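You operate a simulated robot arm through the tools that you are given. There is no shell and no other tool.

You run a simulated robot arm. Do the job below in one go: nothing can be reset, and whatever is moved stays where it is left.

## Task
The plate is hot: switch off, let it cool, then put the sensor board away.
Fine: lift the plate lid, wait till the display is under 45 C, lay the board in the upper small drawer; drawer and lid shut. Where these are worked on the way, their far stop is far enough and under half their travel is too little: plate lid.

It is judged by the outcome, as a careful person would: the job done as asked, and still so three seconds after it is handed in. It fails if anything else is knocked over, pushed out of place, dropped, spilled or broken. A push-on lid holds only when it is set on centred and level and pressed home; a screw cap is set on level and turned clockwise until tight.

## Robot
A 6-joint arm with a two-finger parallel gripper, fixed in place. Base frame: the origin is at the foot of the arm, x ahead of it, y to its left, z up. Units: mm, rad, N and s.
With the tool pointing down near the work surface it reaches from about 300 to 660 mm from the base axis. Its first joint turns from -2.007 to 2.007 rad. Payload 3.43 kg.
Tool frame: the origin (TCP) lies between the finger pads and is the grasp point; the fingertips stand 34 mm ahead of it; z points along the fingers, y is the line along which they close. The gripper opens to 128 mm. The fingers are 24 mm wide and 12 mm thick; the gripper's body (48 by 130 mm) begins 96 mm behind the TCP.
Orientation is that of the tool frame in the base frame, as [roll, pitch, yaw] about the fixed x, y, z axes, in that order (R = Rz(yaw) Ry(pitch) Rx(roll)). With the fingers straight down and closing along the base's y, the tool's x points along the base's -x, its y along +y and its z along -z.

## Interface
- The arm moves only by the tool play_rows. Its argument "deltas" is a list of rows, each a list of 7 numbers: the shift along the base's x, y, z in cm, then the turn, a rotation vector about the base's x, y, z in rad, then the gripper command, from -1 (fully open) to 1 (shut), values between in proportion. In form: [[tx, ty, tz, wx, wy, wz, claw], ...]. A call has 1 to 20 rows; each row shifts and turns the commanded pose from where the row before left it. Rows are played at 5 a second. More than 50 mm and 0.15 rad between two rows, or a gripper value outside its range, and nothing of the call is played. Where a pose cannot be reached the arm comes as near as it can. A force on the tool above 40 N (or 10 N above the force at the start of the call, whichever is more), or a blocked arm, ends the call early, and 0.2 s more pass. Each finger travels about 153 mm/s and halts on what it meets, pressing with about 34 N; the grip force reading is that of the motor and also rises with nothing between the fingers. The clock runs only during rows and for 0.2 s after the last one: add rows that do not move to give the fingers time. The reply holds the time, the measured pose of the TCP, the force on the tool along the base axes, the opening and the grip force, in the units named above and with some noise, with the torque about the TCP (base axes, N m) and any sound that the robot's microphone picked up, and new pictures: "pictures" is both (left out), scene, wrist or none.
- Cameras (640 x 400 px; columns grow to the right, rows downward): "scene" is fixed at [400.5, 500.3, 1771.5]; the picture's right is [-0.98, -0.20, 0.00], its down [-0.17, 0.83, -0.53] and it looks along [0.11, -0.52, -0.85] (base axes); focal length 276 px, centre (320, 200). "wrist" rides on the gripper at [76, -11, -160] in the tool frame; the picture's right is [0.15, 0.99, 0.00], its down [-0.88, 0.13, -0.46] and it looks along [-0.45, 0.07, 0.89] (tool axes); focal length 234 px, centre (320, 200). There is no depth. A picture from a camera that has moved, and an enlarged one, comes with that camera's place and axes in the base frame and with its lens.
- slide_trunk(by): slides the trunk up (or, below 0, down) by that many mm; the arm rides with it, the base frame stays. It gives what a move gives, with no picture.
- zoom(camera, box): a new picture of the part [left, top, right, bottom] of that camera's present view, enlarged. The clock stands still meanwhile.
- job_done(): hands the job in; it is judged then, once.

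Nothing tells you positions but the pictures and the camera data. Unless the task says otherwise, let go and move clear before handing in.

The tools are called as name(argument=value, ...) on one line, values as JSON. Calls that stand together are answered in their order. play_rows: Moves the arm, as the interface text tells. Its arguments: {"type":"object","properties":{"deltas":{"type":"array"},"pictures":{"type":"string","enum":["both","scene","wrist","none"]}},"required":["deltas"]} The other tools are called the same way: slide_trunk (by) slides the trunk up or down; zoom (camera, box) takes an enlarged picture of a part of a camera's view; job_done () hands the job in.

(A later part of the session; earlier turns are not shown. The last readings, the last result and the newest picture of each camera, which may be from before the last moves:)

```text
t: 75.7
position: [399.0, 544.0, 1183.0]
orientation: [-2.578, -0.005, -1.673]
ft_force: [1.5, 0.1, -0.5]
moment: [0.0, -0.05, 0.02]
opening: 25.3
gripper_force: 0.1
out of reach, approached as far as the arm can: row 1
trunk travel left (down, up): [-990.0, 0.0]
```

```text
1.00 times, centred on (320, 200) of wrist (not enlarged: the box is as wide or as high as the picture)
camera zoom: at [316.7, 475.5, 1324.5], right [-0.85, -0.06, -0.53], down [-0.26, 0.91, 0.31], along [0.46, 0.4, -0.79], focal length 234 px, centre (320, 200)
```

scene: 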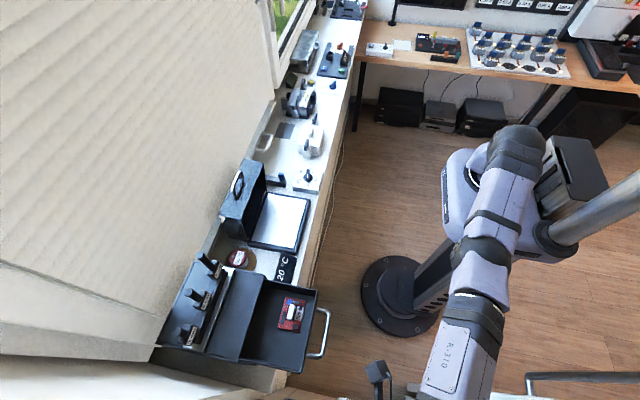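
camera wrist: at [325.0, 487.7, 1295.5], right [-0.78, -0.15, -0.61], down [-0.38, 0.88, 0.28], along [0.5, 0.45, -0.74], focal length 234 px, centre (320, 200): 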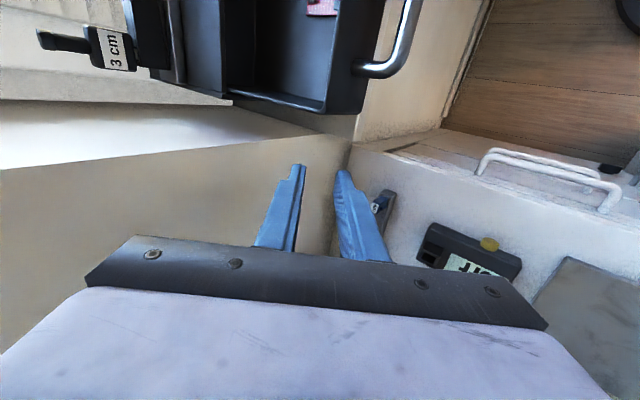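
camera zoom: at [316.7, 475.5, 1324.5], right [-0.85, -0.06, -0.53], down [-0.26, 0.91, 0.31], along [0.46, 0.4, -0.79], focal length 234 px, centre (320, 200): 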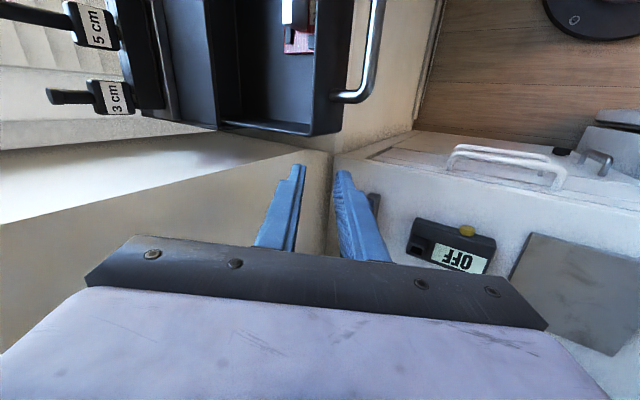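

The arm looks straight along its two links. I undo the turn step by step toward the earlier good pose: first rise a little and bring the tool back upright.

play_rows(deltas=[[0, 0, 1.5, 0, 0, 0, 0.6], [0, 0, 1.5, 0, 0, 0, 0.6], [0, 0, 0, 0, 0.094, 0, 0.6], [0, 0, 0, 0, 0.094, 0, 0.6], [0, 0, 0, 0, 0.094, 0, 0.6], [0, 0, 0, 0, 0.094, 0, 0.6], [0, 0, 0, 0, 0.094, 0, 0.6], [0, 0, 0, 0, 0.094, 0, 0.6]], pictures="both")

```text
t: 77.5
position: [364.0, 486.8, 1199.5]
orientation: [3.14, -0.054, -1.652]
ft_force: [-0.3, 0.7, 1.0]
moment: [0.03, 0.0, 0.02]
opening: 25.6
gripper_force: 0.1
out of reach, approached as far as the arm can: row 3, 4, 5, 6, 7, 8
trunk travel left (down, up): [-990.0, 0.0]
camera wrist: at [369.5, 418.8, 1363.4], right [-1.0, -0.06, 0.01], down [-0.06, 0.91, 0.41], along [-0.03, 0.41, -0.91], focal length 234 px, centre (320, 200)
```

scene: 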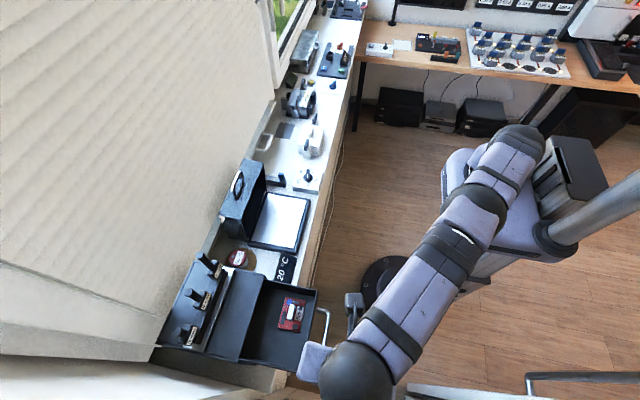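
wrist: 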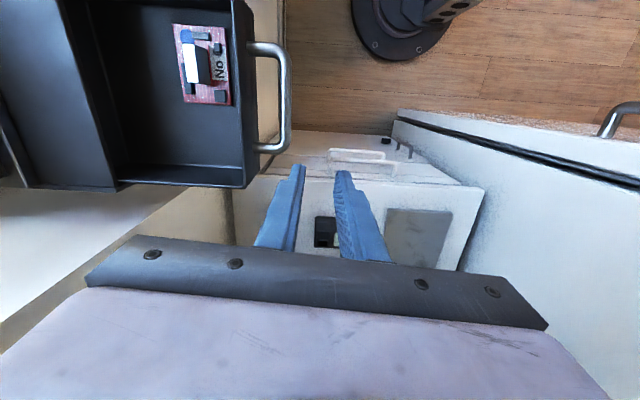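

The tool is upright again and the hand has come inward to (364, 487, 1200). I turn the yaw back toward the earlier orientation in small steps.

play_rows(deltas=[[0, 0, 0, 0, 0, -0.134, 0.6], [0, 0, 0, 0, 0, -0.134, 0.6], [0, 0, 0, 0, 0, -0.134, 0.6], [0, 0, 0, 0, 0, -0.134, 0.6]], pictures="none")

play_rows(deltas=[[0, 0, -1, 0, 0, 0, 0.6], [-1, -1.3, 0, 0, 0, 0, 0.6]], pictures="none")

```text
t: 78.5
position: [364.0, 486.3, 1197.6]
orientation: [-3.14, -0.056, -2.192]
ft_force: [-0.1, -1.0, -0.1]
moment: [0.0, 0.0, 0.01]
opening: 25.6
gripper_force: 0.0
trunk travel left (down, up): [-990.0, 0.0]
```

```text
t: 79.1
position: [360.9, 486.2, 1190.9]
orientation: [-3.142, -0.057, -2.191]
ft_force: [0.0, 0.0, 0.2]
moment: [-0.01, -0.02, -0.03]
opening: 25.7
gripper_force: 0.1
out of reach, approached as far as the arm can: row 2
trunk travel left (down, up): [-990.0, 0.0]
```

The reach numbers suggest the elbow has folded the wrong way to its limit. I move outward until the arm is straight, then down, so that it can fold the right way.

play_rows(deltas=[[1.2, 1.6, 0, 0, 0, 0, 0.6], [0.6, 0.8, 0, 0, 0, 0, 0.6]], pictures="none")

play_rows(deltas=[[0.6, 0.8, 0, 0, 0, 0, 0.6]], pictures="none")

```text
t: 79.7
position: [365.4, 488.9, 1186.4]
orientation: [-3.138, -0.053, -2.189]
ft_force: [0.8, -0.1, 0.3]
moment: [-0.02, 0.02, 0.02]
opening: 25.6
gripper_force: 0.1
out of reach, approached as far as the arm can: row 1, 2
trunk travel left (down, up): [-990.0, 0.0]
```

```text
t: 80.1
position: [365.8, 489.3, 1186.0]
orientation: [-3.139, -0.055, -2.187]
ft_force: [0.1, -0.4, -0.3]
moment: [0.04, -0.02, 0.02]
opening: 25.8
gripper_force: 0.0
out of reach, approached as far as the arm can: row 1
trunk travel left (down, up): [-990.0, 0.0]
```

At this upright pose the arm is simply straight. As downward moves did work before in this orientation, I go down a few centimetres and then try inward.

play_rows(deltas=[[0, 0, -2, 0, 0, 0, 0.6], [0, 0, -2, 0, 0, 0, 0.6]], pictures="none")

play_rows(deltas=[[-0.5, -0.7, -0.5, 0, 0, 0, 0.6], [-0.5, -0.7, -0.5, 0, 0, 0, 0.6]], pictures="none")

```text
t: 80.7
position: [366.5, 493.4, 1149.0]
orientation: [-3.141, -0.056, -2.189]
ft_force: [0.3, -0.1, 0.5]
moment: [0.0, 0.02, 0.03]
opening: 25.3
gripper_force: 0.1
out of reach, approached as far as the arm can: row 2
trunk travel left (down, up): [-990.0, 0.0]
```

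```text
t: 81.3
position: [367.0, 493.9, 1139.5]
orientation: [-3.138, -0.059, -2.188]
ft_force: [-0.6, -0.2, 0.4]
moment: [0.01, 0.01, 0.01]
opening: 25.7
gripper_force: 0.1
out of reach, approached as far as the arm can: row 1, 2
trunk travel left (down, up): [-990.0, 0.0]
```

Both inward and outward are held, so the solver seems locked at a joint limit. I rise again along the free direction, then slide the trunk down, which shifts the arm without using the joints.

play_rows(deltas=[[0, 0, 3, 0, 0, 0, 0.6], [0, 0, 3, 0, 0, 0, 0.6], [0, 0, 3, 0, 0, 0, 0.6], [0, 0, 3, 0, 0, 0, 0.6], [0, 0, 3, 0, 0, 0, 0.6], [0, 0, 3, 0, 0, 0, 0.6]], pictures="none")

play_rows(deltas=[[-0.6, -0.8, 0, 0, 0, 0, 0.6], [-0.6, -0.8, 0, 0, 0, 0, 0.6]], pictures="none")

```text
t: 82.7
position: [344.5, 456.5, 1302.0]
orientation: [-3.139, -0.057, -2.19]
ft_force: [-0.8, 0.5, -0.4]
moment: [0.0, 0.0, 0.01]
opening: 25.5
gripper_force: 0.0
out of reach, approached as far as the arm can: row 2, 3, 4, 5, 6
trunk travel left (down, up): [-990.0, 0.0]
```

```text
t: 83.3
position: [332.5, 441.5, 1302.7]
orientation: [-3.139, -0.052, -2.189]
ft_force: [0.3, -0.4, -0.9]
moment: [0.02, -0.02, 0.01]
opening: 25.7
gripper_force: 0.1
out of reach, approached as far as the arm can: row 1
trunk travel left (down, up): [-990.0, 0.0]
```

It has unlocked: the last step moved inward freely. I continue inward to a comfortable radius.

play_rows(deltas=[[-0.6, -1.5, 0, 0, 0, 0, 0.6], [-0.6, -2, 0, 0, 0, 0, 0.6], [0, -2.5, 0, 0, 0, 0, 0.6], [0, -2.5, 0, 0, 0, 0, 0.6], [0, -2.5, 0, 0, 0, 0, 0.6]], pictures="both")

```text
t: 84.5
position: [322.0, 331.0, 1299.4]
orientation: [-3.141, -0.054, -2.189]
ft_force: [0.2, -0.1, -0.4]
moment: [0.05, -0.03, 0.05]
opening: 25.4
gripper_force: 0.0
trunk travel left (down, up): [-990.0, 0.0]
camera wrist: at [291.9, 269.6, 1463.4], right [-0.89, 0.45, 0.01], down [0.42, 0.81, 0.41], along [0.18, 0.37, -0.91], focal length 234 px, centre (320, 200)
```

scene: 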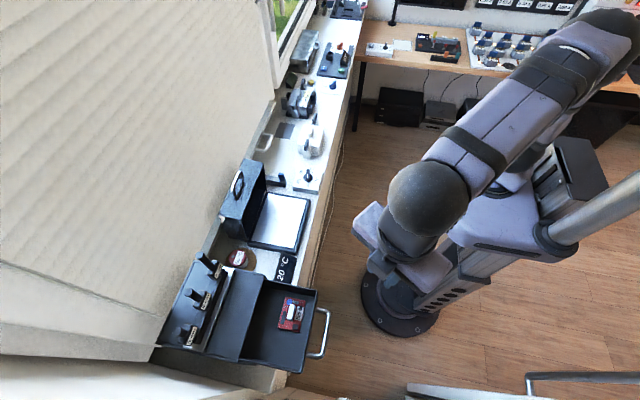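
wrist: 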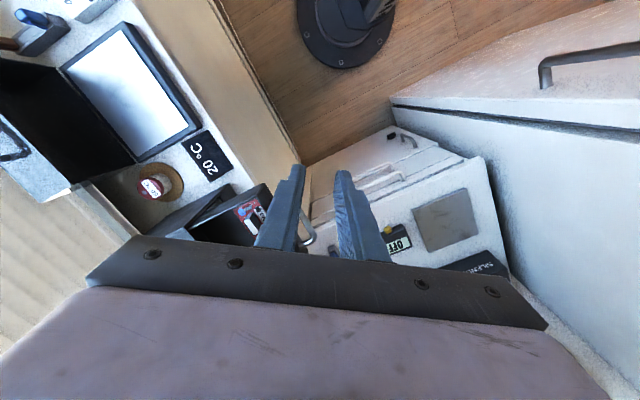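

The arm is free again. I lower the trunk to the height that worked for this drawer before, then redo the approach at a shorter radius.

slide_trunk(by=-215)

play_rows(deltas=[[0, 0, 2, 0.044, -0.031, 0, 0.6], [0, 0.5, 2, 0, 0, 0.1244, 0.6], [0, 0.5, 2, 0, 0, 0.1244, 0.6], [0, 0.5, 2, 0, 0, 0.1244, 0.6], [0, 0.5, 0, 0, 0, 0.1244, 0.6], [0, 0.5, 0, 0, 0, 0.1244, 0.6]], pictures="scene")

```text
t: 86.8
position: [321.8, 333.9, 1083.8]
orientation: [-3.139, -0.054, -2.189]
ft_force: [0.0, -0.7, 0.2]
moment: [-0.01, -0.03, 0.02]
opening: 25.5
gripper_force: 0.2
trunk travel left (down, up): [-775.0, 215.0]
```

```text
t: 88.2
position: [321.9, 357.4, 1164.7]
orientation: [-3.14, -0.003, -1.563]
ft_force: [-0.3, -0.4, 0.4]
moment: [0.05, 0.02, 0.01]
opening: 25.7
gripper_force: 0.2
trunk travel left (down, up): [-775.0, 215.0]
```

scene: 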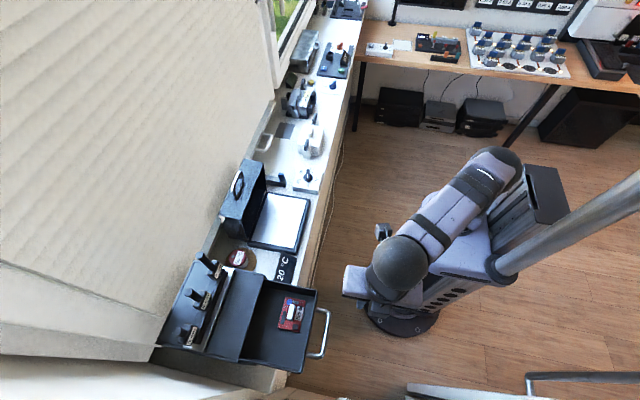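

The tool is upright with the right yaw at (322, 357, 1165). Now I tilt it forward and move in front of the drawer handle.

play_rows(deltas=[[0.45, 1.2, 0, 0, -0.1338, 0, 0.6], [0.45, 1.2, 0, 0, -0.1338, 0, 0.6], [0.45, 1.2, 0, 0, -0.1338, 0, 0.6], [0.45, 1.2, 0, 0, -0.1338, 0, 0.6], [0.45, 1.2, 0, 0, -0.1338, 0, 0.6], [0.45, 1.2, 0, 0, -0.1338, 0, 0.6], [0, 0, 0, 0, 0, 0, 0.6]], pictures="both")

zoom(camera="wrist", box=[200, 60, 440, 260])

```text
t: 89.8
position: [348.4, 430.5, 1164.2]
orientation: [-2.334, -0.003, -1.567]
ft_force: [0.1, 0.7, 0.2]
moment: [-0.04, 0.01, -0.03]
opening: 25.8
gripper_force: 0.1
trunk travel left (down, up): [-775.0, 215.0]
camera wrist: at [241.2, 353.9, 1283.5], right [-0.68, -0.15, -0.71], down [-0.42, 0.88, 0.22], along [0.6, 0.45, -0.67], focal length 234 px, centre (320, 200)
```

scene: 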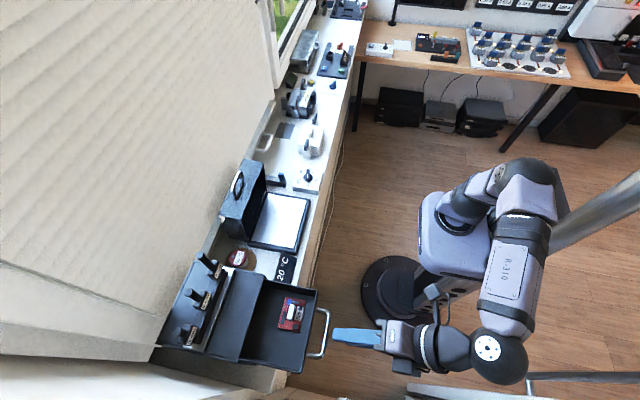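
wrist: 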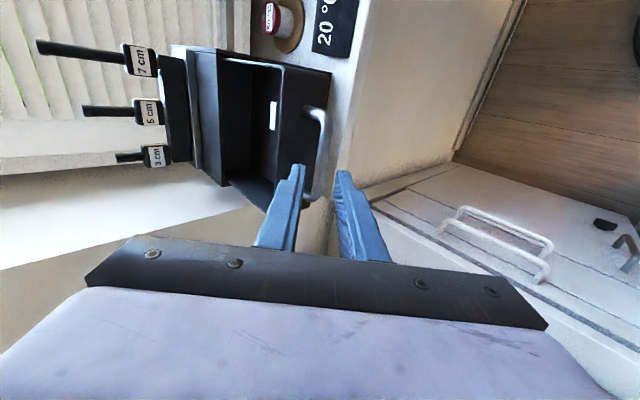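

```text
2.00 times, centred on (320, 160) of wrist
camera zoom: at [241.2, 353.9, 1283.5], right [-0.68, -0.15, -0.71], down [-0.42, 0.88, 0.22], along [0.6, 0.45, -0.67], focal length 468 px, centre (320, 280)
```

zoom: 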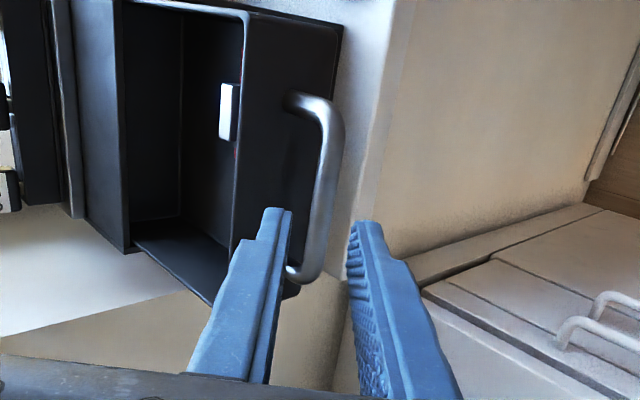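

The handle bar lies between the fingers' line. I advance 61 mm along the tool axis and grip it.

play_rows(deltas=[[1.1, 0, -1.07, 0, 0, 0, 0.6], [1.1, 0, -1.07, 0, 0, 0, 0.6], [1.1, 0, -1.07, 0, 0, 0, 0.6], [1.1, 0, -1.07, 0, 0, 0, 0.6], [0, 0, 0, 0, 0, 0, 0.8], [0, 0, 0, 0, 0, 0, 1], [0, 0, 0, 0, 0, 0, 1], [0, 0, 0, 0, 0, 0, 1]], pictures="both")

zoom(camera="wrist", box=[200, 60, 440, 260])

```text
t: 91.6
position: [392.4, 429.6, 1120.7]
orientation: [-2.336, -0.004, -1.571]
ft_force: [2.7, 0.9, 2.0]
moment: [-0.15, -0.05, 0.4]
opening: 11.3
gripper_force: 45.8
trunk travel left (down, up): [-775.0, 215.0]
camera wrist: at [286.3, 352.5, 1239.6], right [-0.69, -0.15, -0.71], down [-0.42, 0.88, 0.22], along [0.59, 0.45, -0.67], focal length 234 px, centre (320, 200)
```

scene: 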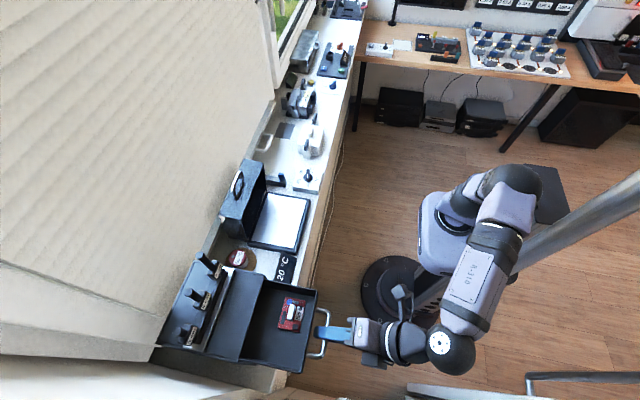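
wrist: 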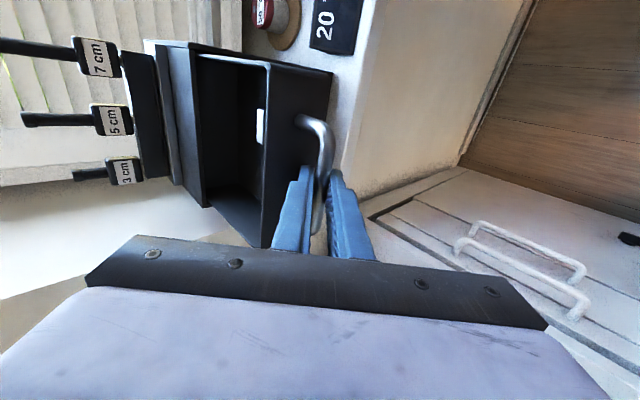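

```text
2.00 times, centred on (320, 160) of wrist
camera zoom: at [286.3, 352.5, 1239.6], right [-0.69, -0.15, -0.71], down [-0.42, 0.88, 0.22], along [0.59, 0.45, -0.67], focal length 468 px, centre (320, 280)
```

zoom: 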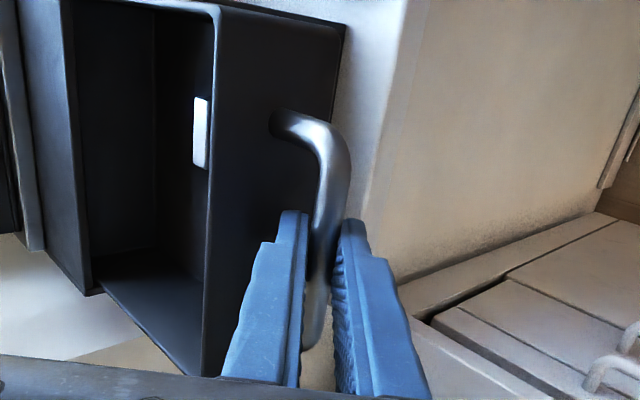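

Gripped. I push the drawer shut with slow 8 mm steps so that the board does not slide.

play_rows(deltas=[[0.4, 0, 0, 0, 0, 0, 1], [0.8, 0, 0, 0, 0, 0, 1], [0.8, 0, 0, 0, 0, 0, 1], [0.8, 0, 0, 0, 0, 0, 1], [0.8, 0, 0, 0, 0, 0, 1], [0.8, 0, 0, 0, 0, 0, 1], [0.8, 0, 0, 0, 0, 0, 1], [0.8, 0, 0, 0, 0, 0, 1], [0.8, 0, 0, 0, 0, 0, 1], [0.8, 0, 0, 0, 0, 0, 1], [0.8, 0, 0, 0, 0, 0, 1], [0.8, 0, 0, 0, 0, 0, 1], [0.8, 0, 0, 0, 0, 0, 1]], pictures="scene")

zoom(camera="scene", box=[150, 220, 350, 380])

```text
t: 94.4
position: [494.4, 430.0, 1120.6]
orientation: [-2.341, -0.008, -1.571]
ft_force: [-0.2, -7.7, -14.0]
moment: [-0.38, 0.07, 0.12]
opening: 11.3
gripper_force: 45.6
trunk travel left (down, up): [-775.0, 215.0]
```

scene: 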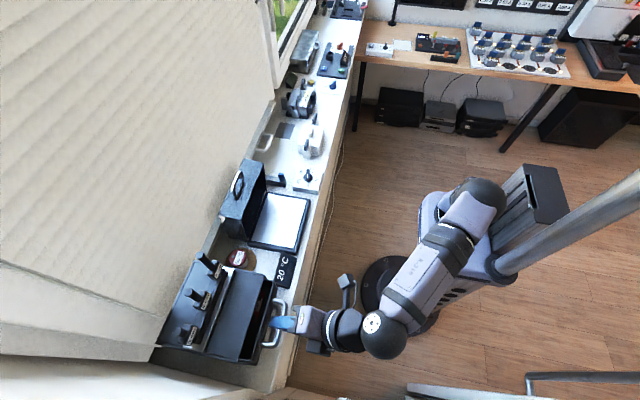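

```text
2.50 times, centred on (250, 300) of scene
camera zoom: at [400.5, 500.3, 1771.5], right [-0.98, -0.2, 0.0], down [-0.17, 0.83, -0.53], along [0.11, -0.52, -0.85], focal length 690 px, centre (495, -50)
```

zoom: 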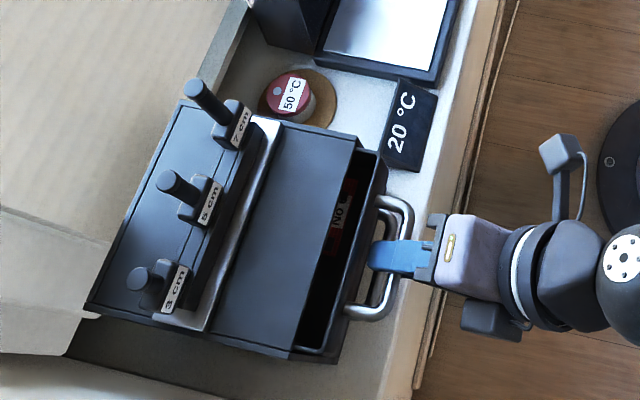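

Almost shut. I push the last 20 mm slowly until it meets the stop.

play_rows(deltas=[[0.4, 0, 0, 0, 0, 0, 1], [0.4, 0, 0, 0, 0, 0, 1], [0.4, 0, 0, 0, 0, 0, 1], [0.4, 0, 0, 0, 0, 0, 1], [0.3, 0, 0, 0, 0, 0, 1], [0.3, 0, 0, 0, 0, 0, 1]], pictures="both")

zoom(camera="wrist", box=[200, 60, 440, 260])

zoom(camera="scene", box=[150, 220, 350, 380])

```text
t: 95.8
position: [516.3, 429.6, 1121.5]
orientation: [-2.339, -0.005, -1.572]
ft_force: [-1.9, -7.7, -13.3]
moment: [-0.6, 0.14, -0.08]
opening: 11.6
gripper_force: 45.2
trunk travel left (down, up): [-775.0, 215.0]
camera wrist: at [409.8, 353.0, 1240.1], right [-0.69, -0.15, -0.71], down [-0.42, 0.88, 0.22], along [0.59, 0.45, -0.67], focal length 234 px, centre (320, 200)
```

scene: 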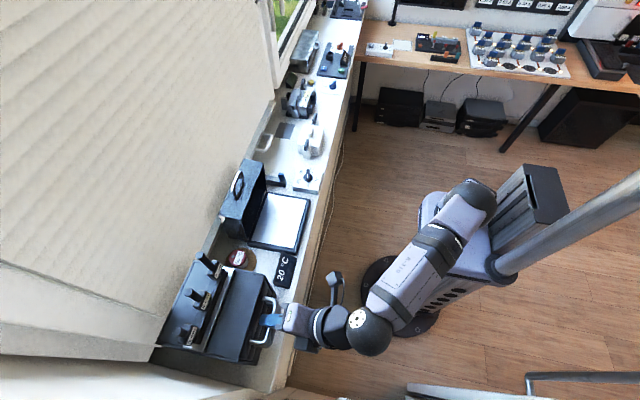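
wrist: 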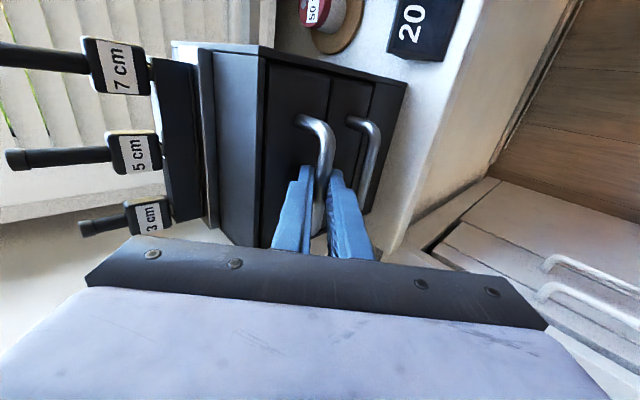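

```text
2.00 times, centred on (320, 160) of wrist
camera zoom: at [409.8, 353.0, 1240.1], right [-0.69, -0.15, -0.71], down [-0.42, 0.88, 0.22], along [0.59, 0.45, -0.67], focal length 468 px, centre (320, 280)
```

zoom: 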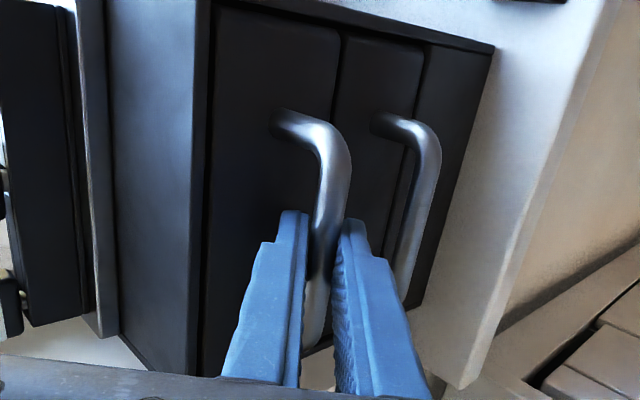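

```text
2.50 times, centred on (250, 300) of scene
camera zoom: at [400.5, 500.3, 1771.5], right [-0.98, -0.2, 0.0], down [-0.17, 0.83, -0.53], along [0.11, -0.52, -0.85], focal length 690 px, centre (495, -50)
```

zoom: 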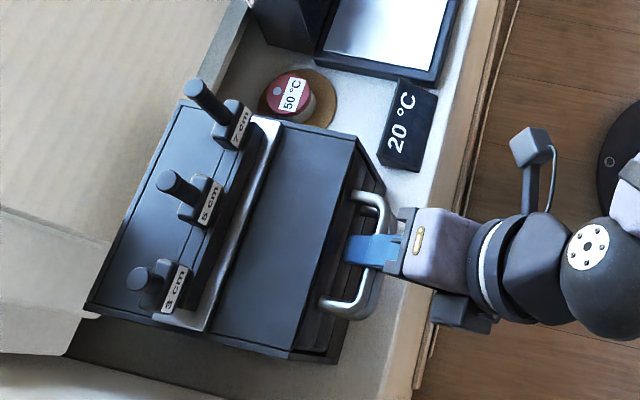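

The drawer looks nearly flush but no stop is felt yet. I push on in 2 mm steps.

play_rows(deltas=[[0.2, 0, 0, 0, 0, 0, 1], [0.2, 0, 0, 0, 0, 0, 1], [0.2, 0, 0, 0, 0, 0, 1]], pictures="none")

play_rows(deltas=[[0.2, 0, 0, 0, 0, 0, 1], [0.2, 0, 0, 0, 0, 0, 1], [0.2, 0, 0, 0, 0, 0, 1]], pictures="wrist")

zoom(camera="wrist", box=[200, 60, 440, 260])

```text
t: 96.6
position: [518.6, 428.9, 1121.2]
orientation: [-2.341, -0.005, -1.569]
ft_force: [-14.5, -7.9, -14.8]
moment: [-0.17, 0.2, 0.31]
opening: 11.5
gripper_force: 45.4
trunk travel left (down, up): [-775.0, 215.0]
```

```text
t: 97.4
position: [519.7, 429.4, 1120.3]
orientation: [-2.344, -0.003, -1.571]
ft_force: [-36.2, -8.2, -12.2]
moment: [-0.31, 0.4, 0.4]
opening: 11.4
gripper_force: 44.7
trunk travel left (down, up): [-775.0, 215.0]
camera wrist: at [412.7, 353.1, 1240.7], right [-0.69, -0.15, -0.71], down [-0.42, 0.88, 0.22], along [0.59, 0.45, -0.67], focal length 234 px, centre (320, 200)
```

wrist: 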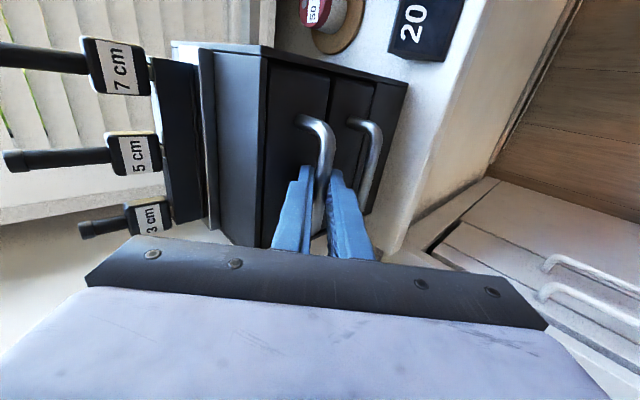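

```text
2.00 times, centred on (320, 160) of wrist
camera zoom: at [412.7, 353.1, 1240.7], right [-0.69, -0.15, -0.71], down [-0.42, 0.88, 0.22], along [0.59, 0.45, -0.67], focal length 468 px, centre (320, 280)
```

zoom: 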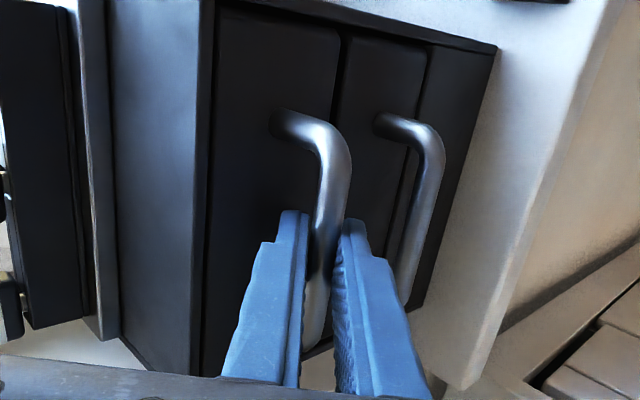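

The drawer is against its stop (36 N). I ease the push, open the fingers, and back out along the tool axis.

play_rows(deltas=[[-0.4, 0, 0, 0, 0, 0, 1], [-0.3, 0, 0, 0, 0, 0, 1], [0, 0, 0, 0, 0, 0, 0.8], [0, 0, 0, 0, 0, 0, 0.6], [0, 0, 0, 0, 0, 0, 0.6], [-0.7, 0, 0.68, 0, 0, 0, 0.6], [-1.4, 0, 1.36, 0, 0, 0, 0.6], [-1.4, 0, 1.36, 0, 0, 0, 0.6], [-1.4, 0, 1.36, 0, 0, 0, 0.6]], pictures="both")

zoom(camera="wrist", box=[200, 60, 440, 260])

zoom(camera="scene", box=[150, 220, 350, 380])

```text
t: 99.4
position: [470.2, 428.8, 1169.9]
orientation: [-2.337, -0.004, -1.571]
ft_force: [0.6, 0.3, 0.2]
moment: [-0.04, -0.01, -0.03]
opening: 25.7
gripper_force: 0.1
trunk travel left (down, up): [-775.0, 215.0]
camera wrist: at [363.0, 352.5, 1289.3], right [-0.69, -0.15, -0.71], down [-0.42, 0.88, 0.22], along [0.59, 0.45, -0.67], focal length 234 px, centre (320, 200)
```

scene: 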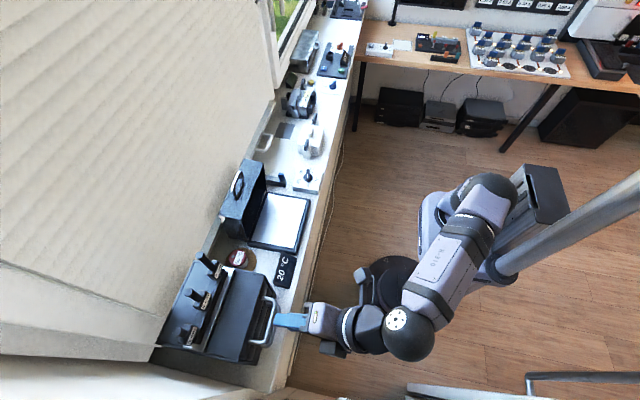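
wrist: 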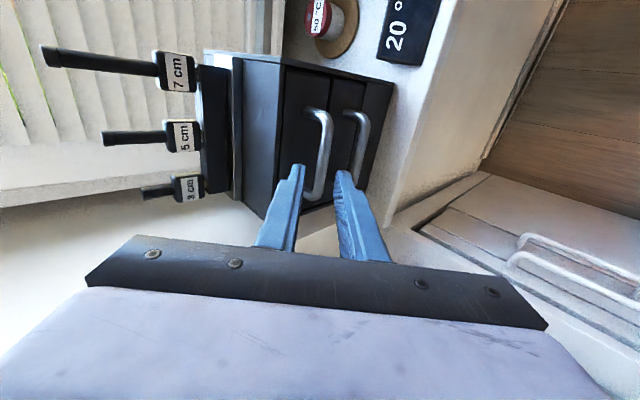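

```text
2.00 times, centred on (320, 160) of wrist
camera zoom: at [363.0, 352.5, 1289.3], right [-0.69, -0.15, -0.71], down [-0.42, 0.88, 0.22], along [0.59, 0.45, -0.67], focal length 468 px, centre (320, 280)
```

zoom: 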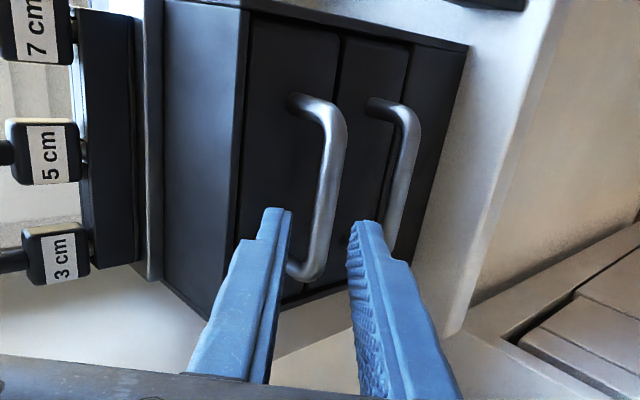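

```text
2.50 times, centred on (250, 300) of scene
camera zoom: at [400.5, 500.3, 1771.5], right [-0.98, -0.2, 0.0], down [-0.17, 0.83, -0.53], along [0.11, -0.52, -0.85], focal length 690 px, centre (495, -50)
```

zoom: 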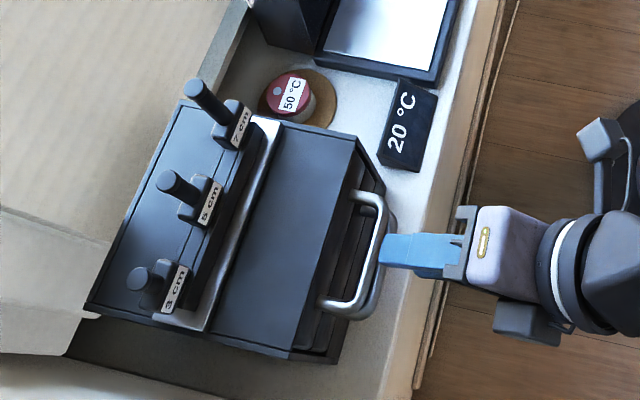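

The drawer is shut, as it was at the start. Now the lid: I go back to the pose in front of its open handle with the same tilt as when I let it go.

play_rows(deltas=[[-0.5, -3, 1, 0, 0, 0, 0.6], [0, -4, 1, 0, 0, 0, 0.6], [0, -4, 1, 0, 0, 0, 0.6], [0, -4, 1, 0, 0, 0, 0.6], [0, -4, 1, 0, 0, 0, 0.6], [0, -4, 1, 0, 0, 0, 0.6], [0, -4, 1, 0, 0, 0, 0.6], [0, -3, 1, 0, 0, 0, 0.6], [0, -2, 0, 0, 0, 0, 0.6]], pictures="none")

play_rows(deltas=[[3, 0, 0, 0, 0, 0, 0.6], [4, 0, 0, 0, 0, 0, 0.6], [4, 0, 0, 0, 0, 0, 0.6], [3, 0, 0, 0, 0, 0, 0.6], [0, 0, 0, 0, 0, 0, 0.6]], pictures="both")

zoom(camera="wrist", box=[200, 60, 440, 260])

```text
t: 101.4
position: [465.5, 109.1, 1250.8]
orientation: [-2.337, -0.003, -1.569]
ft_force: [0.4, 0.3, -0.4]
moment: [0.01, 0.02, 0.01]
opening: 25.7
gripper_force: 0.1
trunk travel left (down, up): [-775.0, 215.0]
```

```text
t: 102.6
position: [605.3, 110.1, 1251.4]
orientation: [-2.335, -0.004, -1.569]
ft_force: [0.2, 0.2, -0.1]
moment: [-0.01, 0.0, -0.02]
opening: 25.8
gripper_force: 0.1
trunk travel left (down, up): [-775.0, 215.0]
camera wrist: at [499.4, 32.9, 1370.6], right [-0.69, -0.15, -0.71], down [-0.42, 0.88, 0.22], along [0.59, 0.45, -0.67], focal length 234 px, centre (320, 200)
```

scene: 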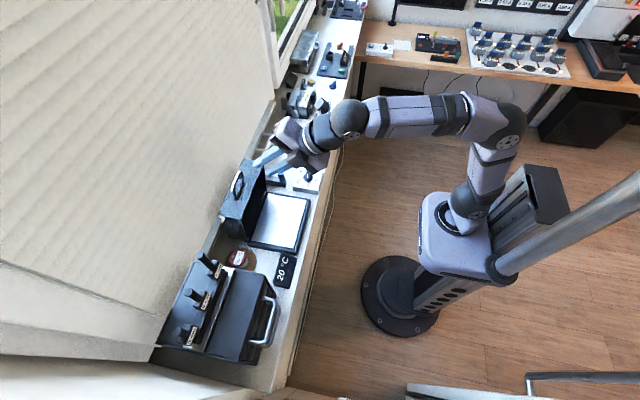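
wrist: 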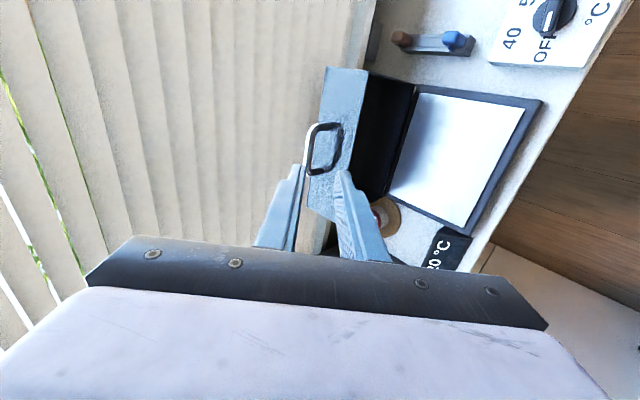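

```text
2.00 times, centred on (320, 160) of wrist
camera zoom: at [499.4, 32.9, 1370.6], right [-0.69, -0.15, -0.71], down [-0.42, 0.88, 0.22], along [0.59, 0.45, -0.67], focal length 468 px, centre (320, 280)
```

zoom: 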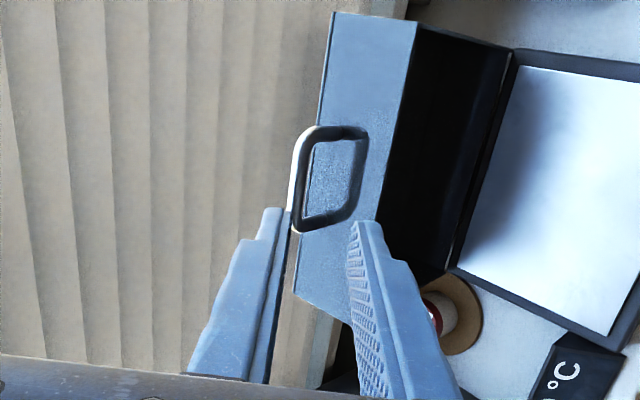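

The handle is seen in the same place as when I left it. I line up with the earlier grip line and approach half way, then check.

play_rows(deltas=[[2.4, -0.15, -0.2, 0, 0, 0, 0.6], [1.4, 0, -1.36, 0, 0, 0, 0.6], [1.4, 0, -1.36, 0, 0, 0, 0.6], [0, 0, 0, 0, 0, 0, 0.6]], pictures="wrist")

zoom(camera="wrist", box=[220, 80, 420, 240])

```text
t: 103.6
position: [657.7, 107.4, 1222.1]
orientation: [-2.335, -0.004, -1.569]
ft_force: [-0.8, -0.2, 0.4]
moment: [-0.01, -0.01, 0.01]
opening: 25.4
gripper_force: 0.0
trunk travel left (down, up): [-775.0, 215.0]
camera wrist: at [550.4, 31.1, 1341.4], right [-0.69, -0.15, -0.71], down [-0.42, 0.88, 0.22], along [0.6, 0.45, -0.67], focal length 234 px, centre (320, 200)
```

wrist: 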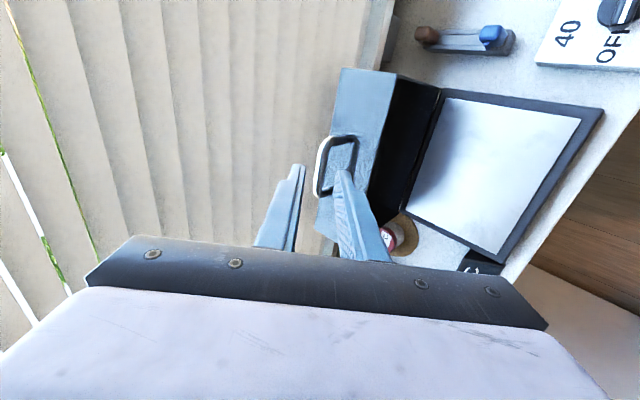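

```text
2.50 times, centred on (320, 160) of wrist
camera zoom: at [550.4, 31.1, 1341.4], right [-0.69, -0.15, -0.71], down [-0.42, 0.88, 0.22], along [0.6, 0.45, -0.67], focal length 585 px, centre (320, 300)
```

zoom: 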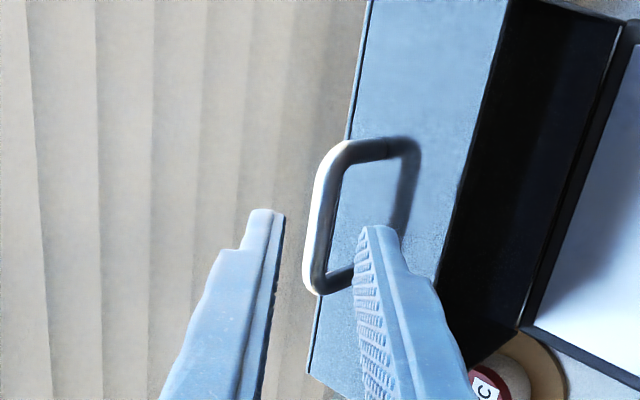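

The bar is centred between the fingers. I advance the rest and grip it.

play_rows(deltas=[[1.07, 0.03, -1.04, 0, 0, 0, 0.6], [1.07, 0.03, -1.04, 0, 0, 0, 0.6], [1.0, 0.03, -0.98, 0, 0, 0, 0.6], [0, 0, 0, 0, 0, 0, 0.8], [0, 0, 0, 0, 0, 0, 1], [0, 0, 0, 0, 0, 0, 1]], pictures="wrist")

zoom(camera="wrist", box=[220, 80, 420, 240])

```text
t: 105.0
position: [689.3, 108.1, 1190.4]
orientation: [-2.339, -0.003, -1.571]
ft_force: [-0.3, -0.6, -2.2]
moment: [0.76, 0.09, -0.7]
opening: 9.9
gripper_force: 43.5
trunk travel left (down, up): [-775.0, 215.0]
camera wrist: at [582.3, 31.7, 1308.7], right [-0.69, -0.15, -0.71], down [-0.42, 0.88, 0.22], along [0.59, 0.45, -0.67], focal length 234 px, centre (320, 200)
```

wrist: 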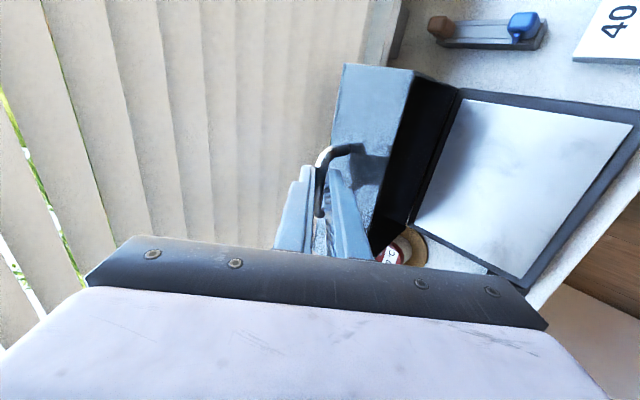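

```text
2.50 times, centred on (320, 160) of wrist
camera zoom: at [582.3, 31.7, 1308.7], right [-0.69, -0.15, -0.71], down [-0.42, 0.88, 0.22], along [0.59, 0.45, -0.67], focal length 585 px, centre (320, 300)
```

zoom: 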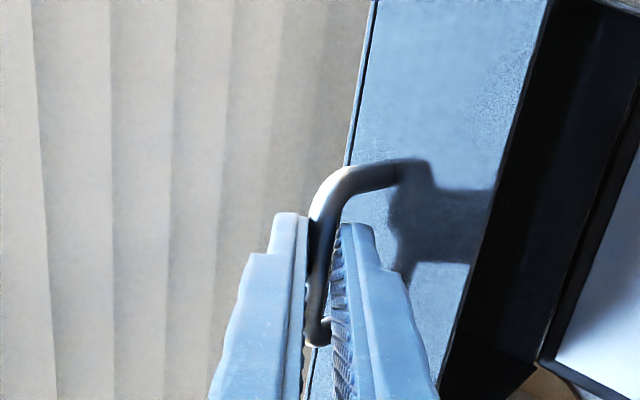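

The lid handle is gripped. I bring the lid forward along its arc in small steps, keeping the tool's tilt.

play_rows(deltas=[[-0.8, 0, 0.04, 0, 0, 0, 1], [-0.8, 0, 0.03, 0, 0, 0, 1], [-0.79, 0, -0.03, 0, 0, 0, 1], [-0.79, 0, -0.04, 0, 0, 0, 1], [-0.78, 0, -0.1, 0, 0, 0, 1], [-0.78, 0, -0.1, 0, 0, 0, 1], [-0.77, 0, -0.17, 0, 0, 0, 1], [-0.77, 0, -0.17, 0, 0, 0, 1]], pictures="scene")

```text
t: 106.8
position: [624.3, 109.1, 1185.0]
orientation: [-2.337, -0.003, -1.57]
ft_force: [-0.2, -1.0, 3.7]
moment: [0.7, -0.09, -0.17]
opening: 9.3
gripper_force: 43.2
trunk travel left (down, up): [-775.0, 215.0]
```

scene: 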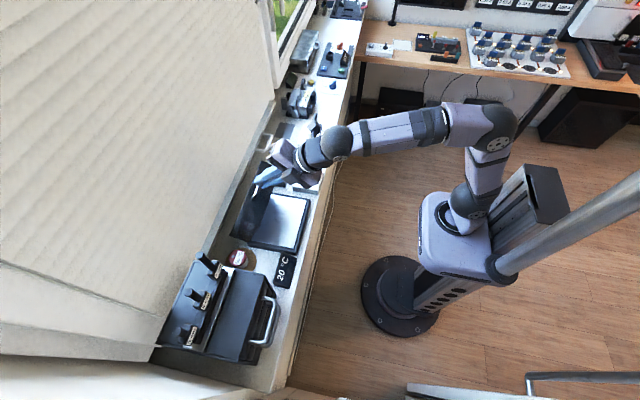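

Forces are low and the lid follows. I continue down the arc.

play_rows(deltas=[[-0.75, 0, -0.24, 0, 0, 0, 1], [-0.75, 0, -0.24, 0, 0, 0, 1], [-0.73, 0, -0.3, 0, 0, 0, 1], [-0.72, 0, -0.3, 0, 0, 0, 1], [-0.7, 0, -0.36, 0, 0, 0, 1], [-0.69, 0, -0.36, 0, 0, 0, 1], [-0.66, 0, -0.42, 0, 0, 0, 1], [-0.66, 0, -0.43, 0, 0, 0, 1], [-0.63, 0, -0.47, 0, 0, 0, 1], [-0.62, 0, -0.48, 0, 0, 0, 1]], pictures="scene")

```text
t: 109.0
position: [553.7, 109.5, 1149.1]
orientation: [-2.336, -0.003, -1.569]
ft_force: [-8.5, -2.7, 10.1]
moment: [-0.12, -0.04, -0.23]
opening: 9.5
gripper_force: 43.4
trunk travel left (down, up): [-775.0, 215.0]
```

scene: 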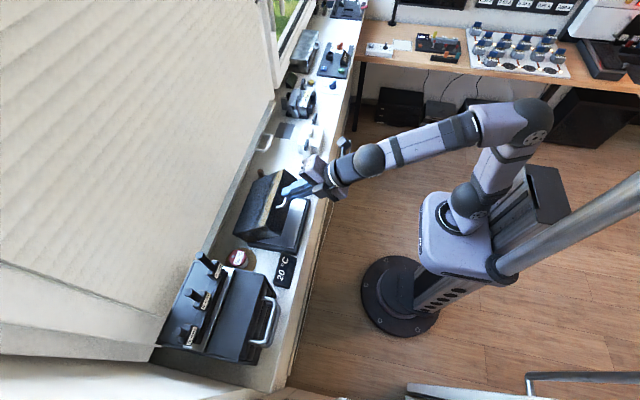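

The lid is about half way down with mild forces. I continue, following the measured arc.

play_rows(deltas=[[-0.7, 0, -0.52, 0, 0, 0, 1], [-0.6, 0, -0.55, 0, 0, 0, 1], [-0.54, 0, -0.6, 0, 0, 0, 1], [-0.52, 0, -0.6, 0, 0, 0, 1], [-0.48, 0, -0.64, 0, 0, 0, 1], [-0.46, 0, -0.64, 0, 0, 0, 1], [-0.42, 0, -0.68, 0, 0, 0, 1], [-0.4, 0, -0.68, 0, 0, 0, 1], [-0.36, 0, -0.71, 0, 0, 0, 1], [-0.34, 0, -0.71, 0, 0, 0, 1]], pictures="both")

```text
t: 111.2
position: [505.4, 108.9, 1086.1]
orientation: [-2.336, -0.004, -1.57]
ft_force: [-18.8, -5.3, 10.3]
moment: [-0.9, 0.11, -0.21]
opening: 9.5
gripper_force: 43.2
trunk travel left (down, up): [-775.0, 215.0]
camera wrist: at [397.5, 32.0, 1206.1], right [-0.68, -0.15, -0.71], down [-0.42, 0.88, 0.22], along [0.6, 0.45, -0.67], focal length 234 px, centre (320, 200)
```

scene: 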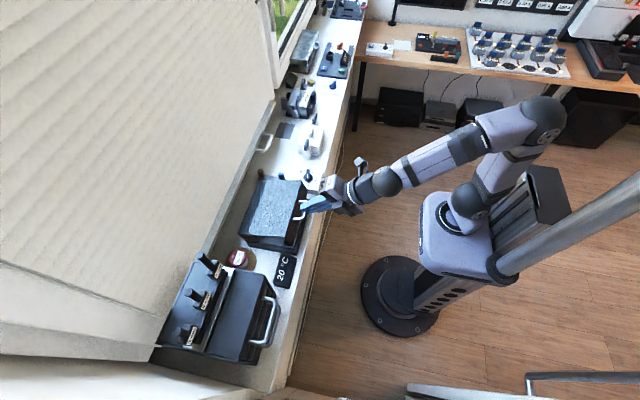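
wrist: 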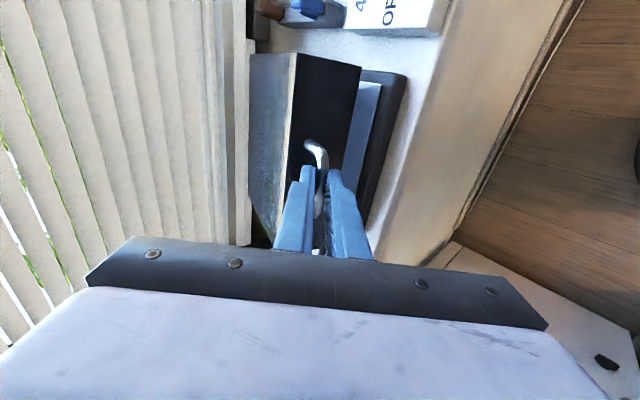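

The lid is about 18° from shut. I continue to just above closing, easing the x force.

play_rows(deltas=[[-0.6, 0, -0.72, 0, 0, 0, 1], [-0.35, 0, -0.74, 0, 0, 0, 1], [-0.26, 0, -0.76, 0, 0, 0, 1], [-0.24, 0, -0.77, 0, 0, 0, 1], [-0.17, 0, -0.77, 0, 0, 0, 1], [-0.15, 0, -0.78, 0, 0, 0, 1]], pictures="both")

zoom(camera="wrist", box=[200, 40, 440, 260])

zoom(camera="scene", box=[220, 160, 340, 300])

```text
t: 112.6
position: [488.4, 109.7, 1038.3]
orientation: [-2.337, -0.004, -1.569]
ft_force: [-13.8, -5.6, 3.0]
moment: [-1.19, 0.13, -0.21]
opening: 9.5
gripper_force: 43.4
trunk travel left (down, up): [-775.0, 215.0]
camera wrist: at [381.2, 32.0, 1158.6], right [-0.69, -0.15, -0.71], down [-0.42, 0.88, 0.22], along [0.59, 0.45, -0.67], focal length 234 px, centre (320, 200)
```

scene: 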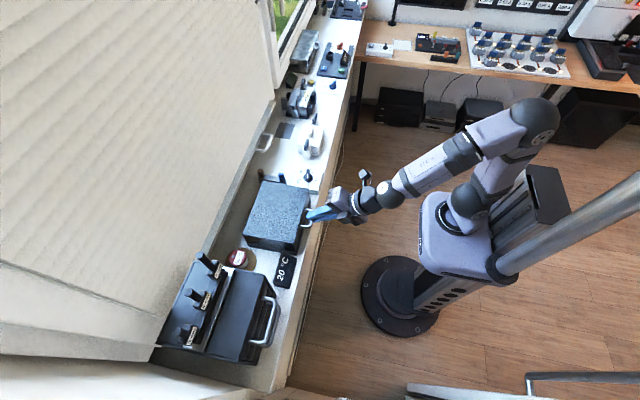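
wrist: 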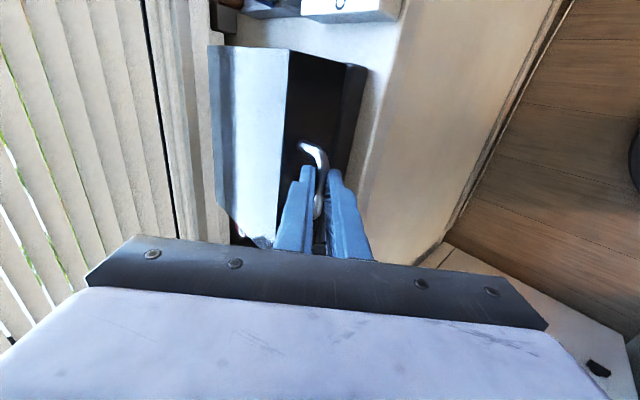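

```text
1.82 times, centred on (320, 150) of wrist
camera zoom: at [381.2, 32.0, 1158.6], right [-0.69, -0.15, -0.71], down [-0.42, 0.88, 0.22], along [0.59, 0.45, -0.67], focal length 426 px, centre (320, 291)
```

zoom: 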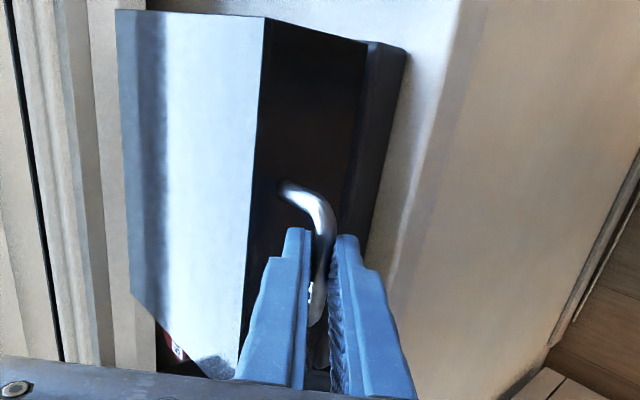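

```text
2.86 times, centred on (280, 230) of scene
camera zoom: at [400.5, 500.3, 1771.5], right [-0.98, -0.2, 0.0], down [-0.17, 0.83, -0.53], along [0.11, -0.52, -0.85], focal length 788 px, centre (434, 114)
```

zoom: 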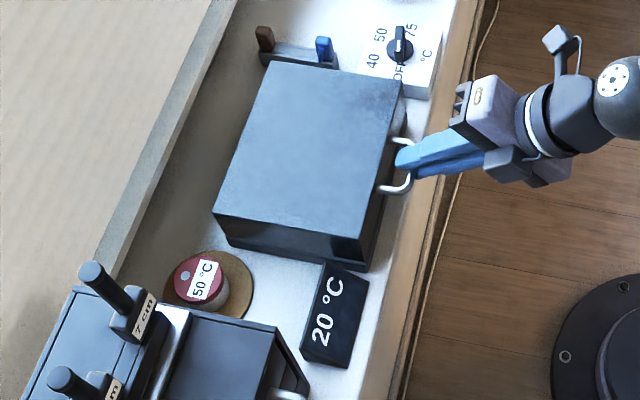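

Nearly closed. I lower the last millimetres in small steps until the lid meets its seat.

play_rows(deltas=[[-0.2, 0, -0.25, 0, 0, 0, 1], [-0.05, 0, -0.25, 0, 0, 0, 1], [0, 0, -0.25, 0, 0, 0, 1]], pictures="none")

play_rows(deltas=[[0, 0, -0.2, 0, 0, 0, 1], [0, 0, -0.2, 0, 0, 0, 1]], pictures="none")

```text
t: 113.4
position: [486.4, 109.3, 1033.9]
orientation: [-2.333, -0.001, -1.569]
ft_force: [-9.3, -7.3, 6.4]
moment: [-0.89, -0.01, 0.23]
opening: 9.5
gripper_force: 42.9
trunk travel left (down, up): [-775.0, 215.0]
```

```text
t: 114.0
position: [487.1, 108.3, 1033.6]
orientation: [-2.327, -0.002, -1.569]
ft_force: [-12.7, -8.5, 29.7]
moment: [-0.84, -0.31, 0.34]
opening: 9.5
gripper_force: 43.8
trunk travel left (down, up): [-775.0, 215.0]
```

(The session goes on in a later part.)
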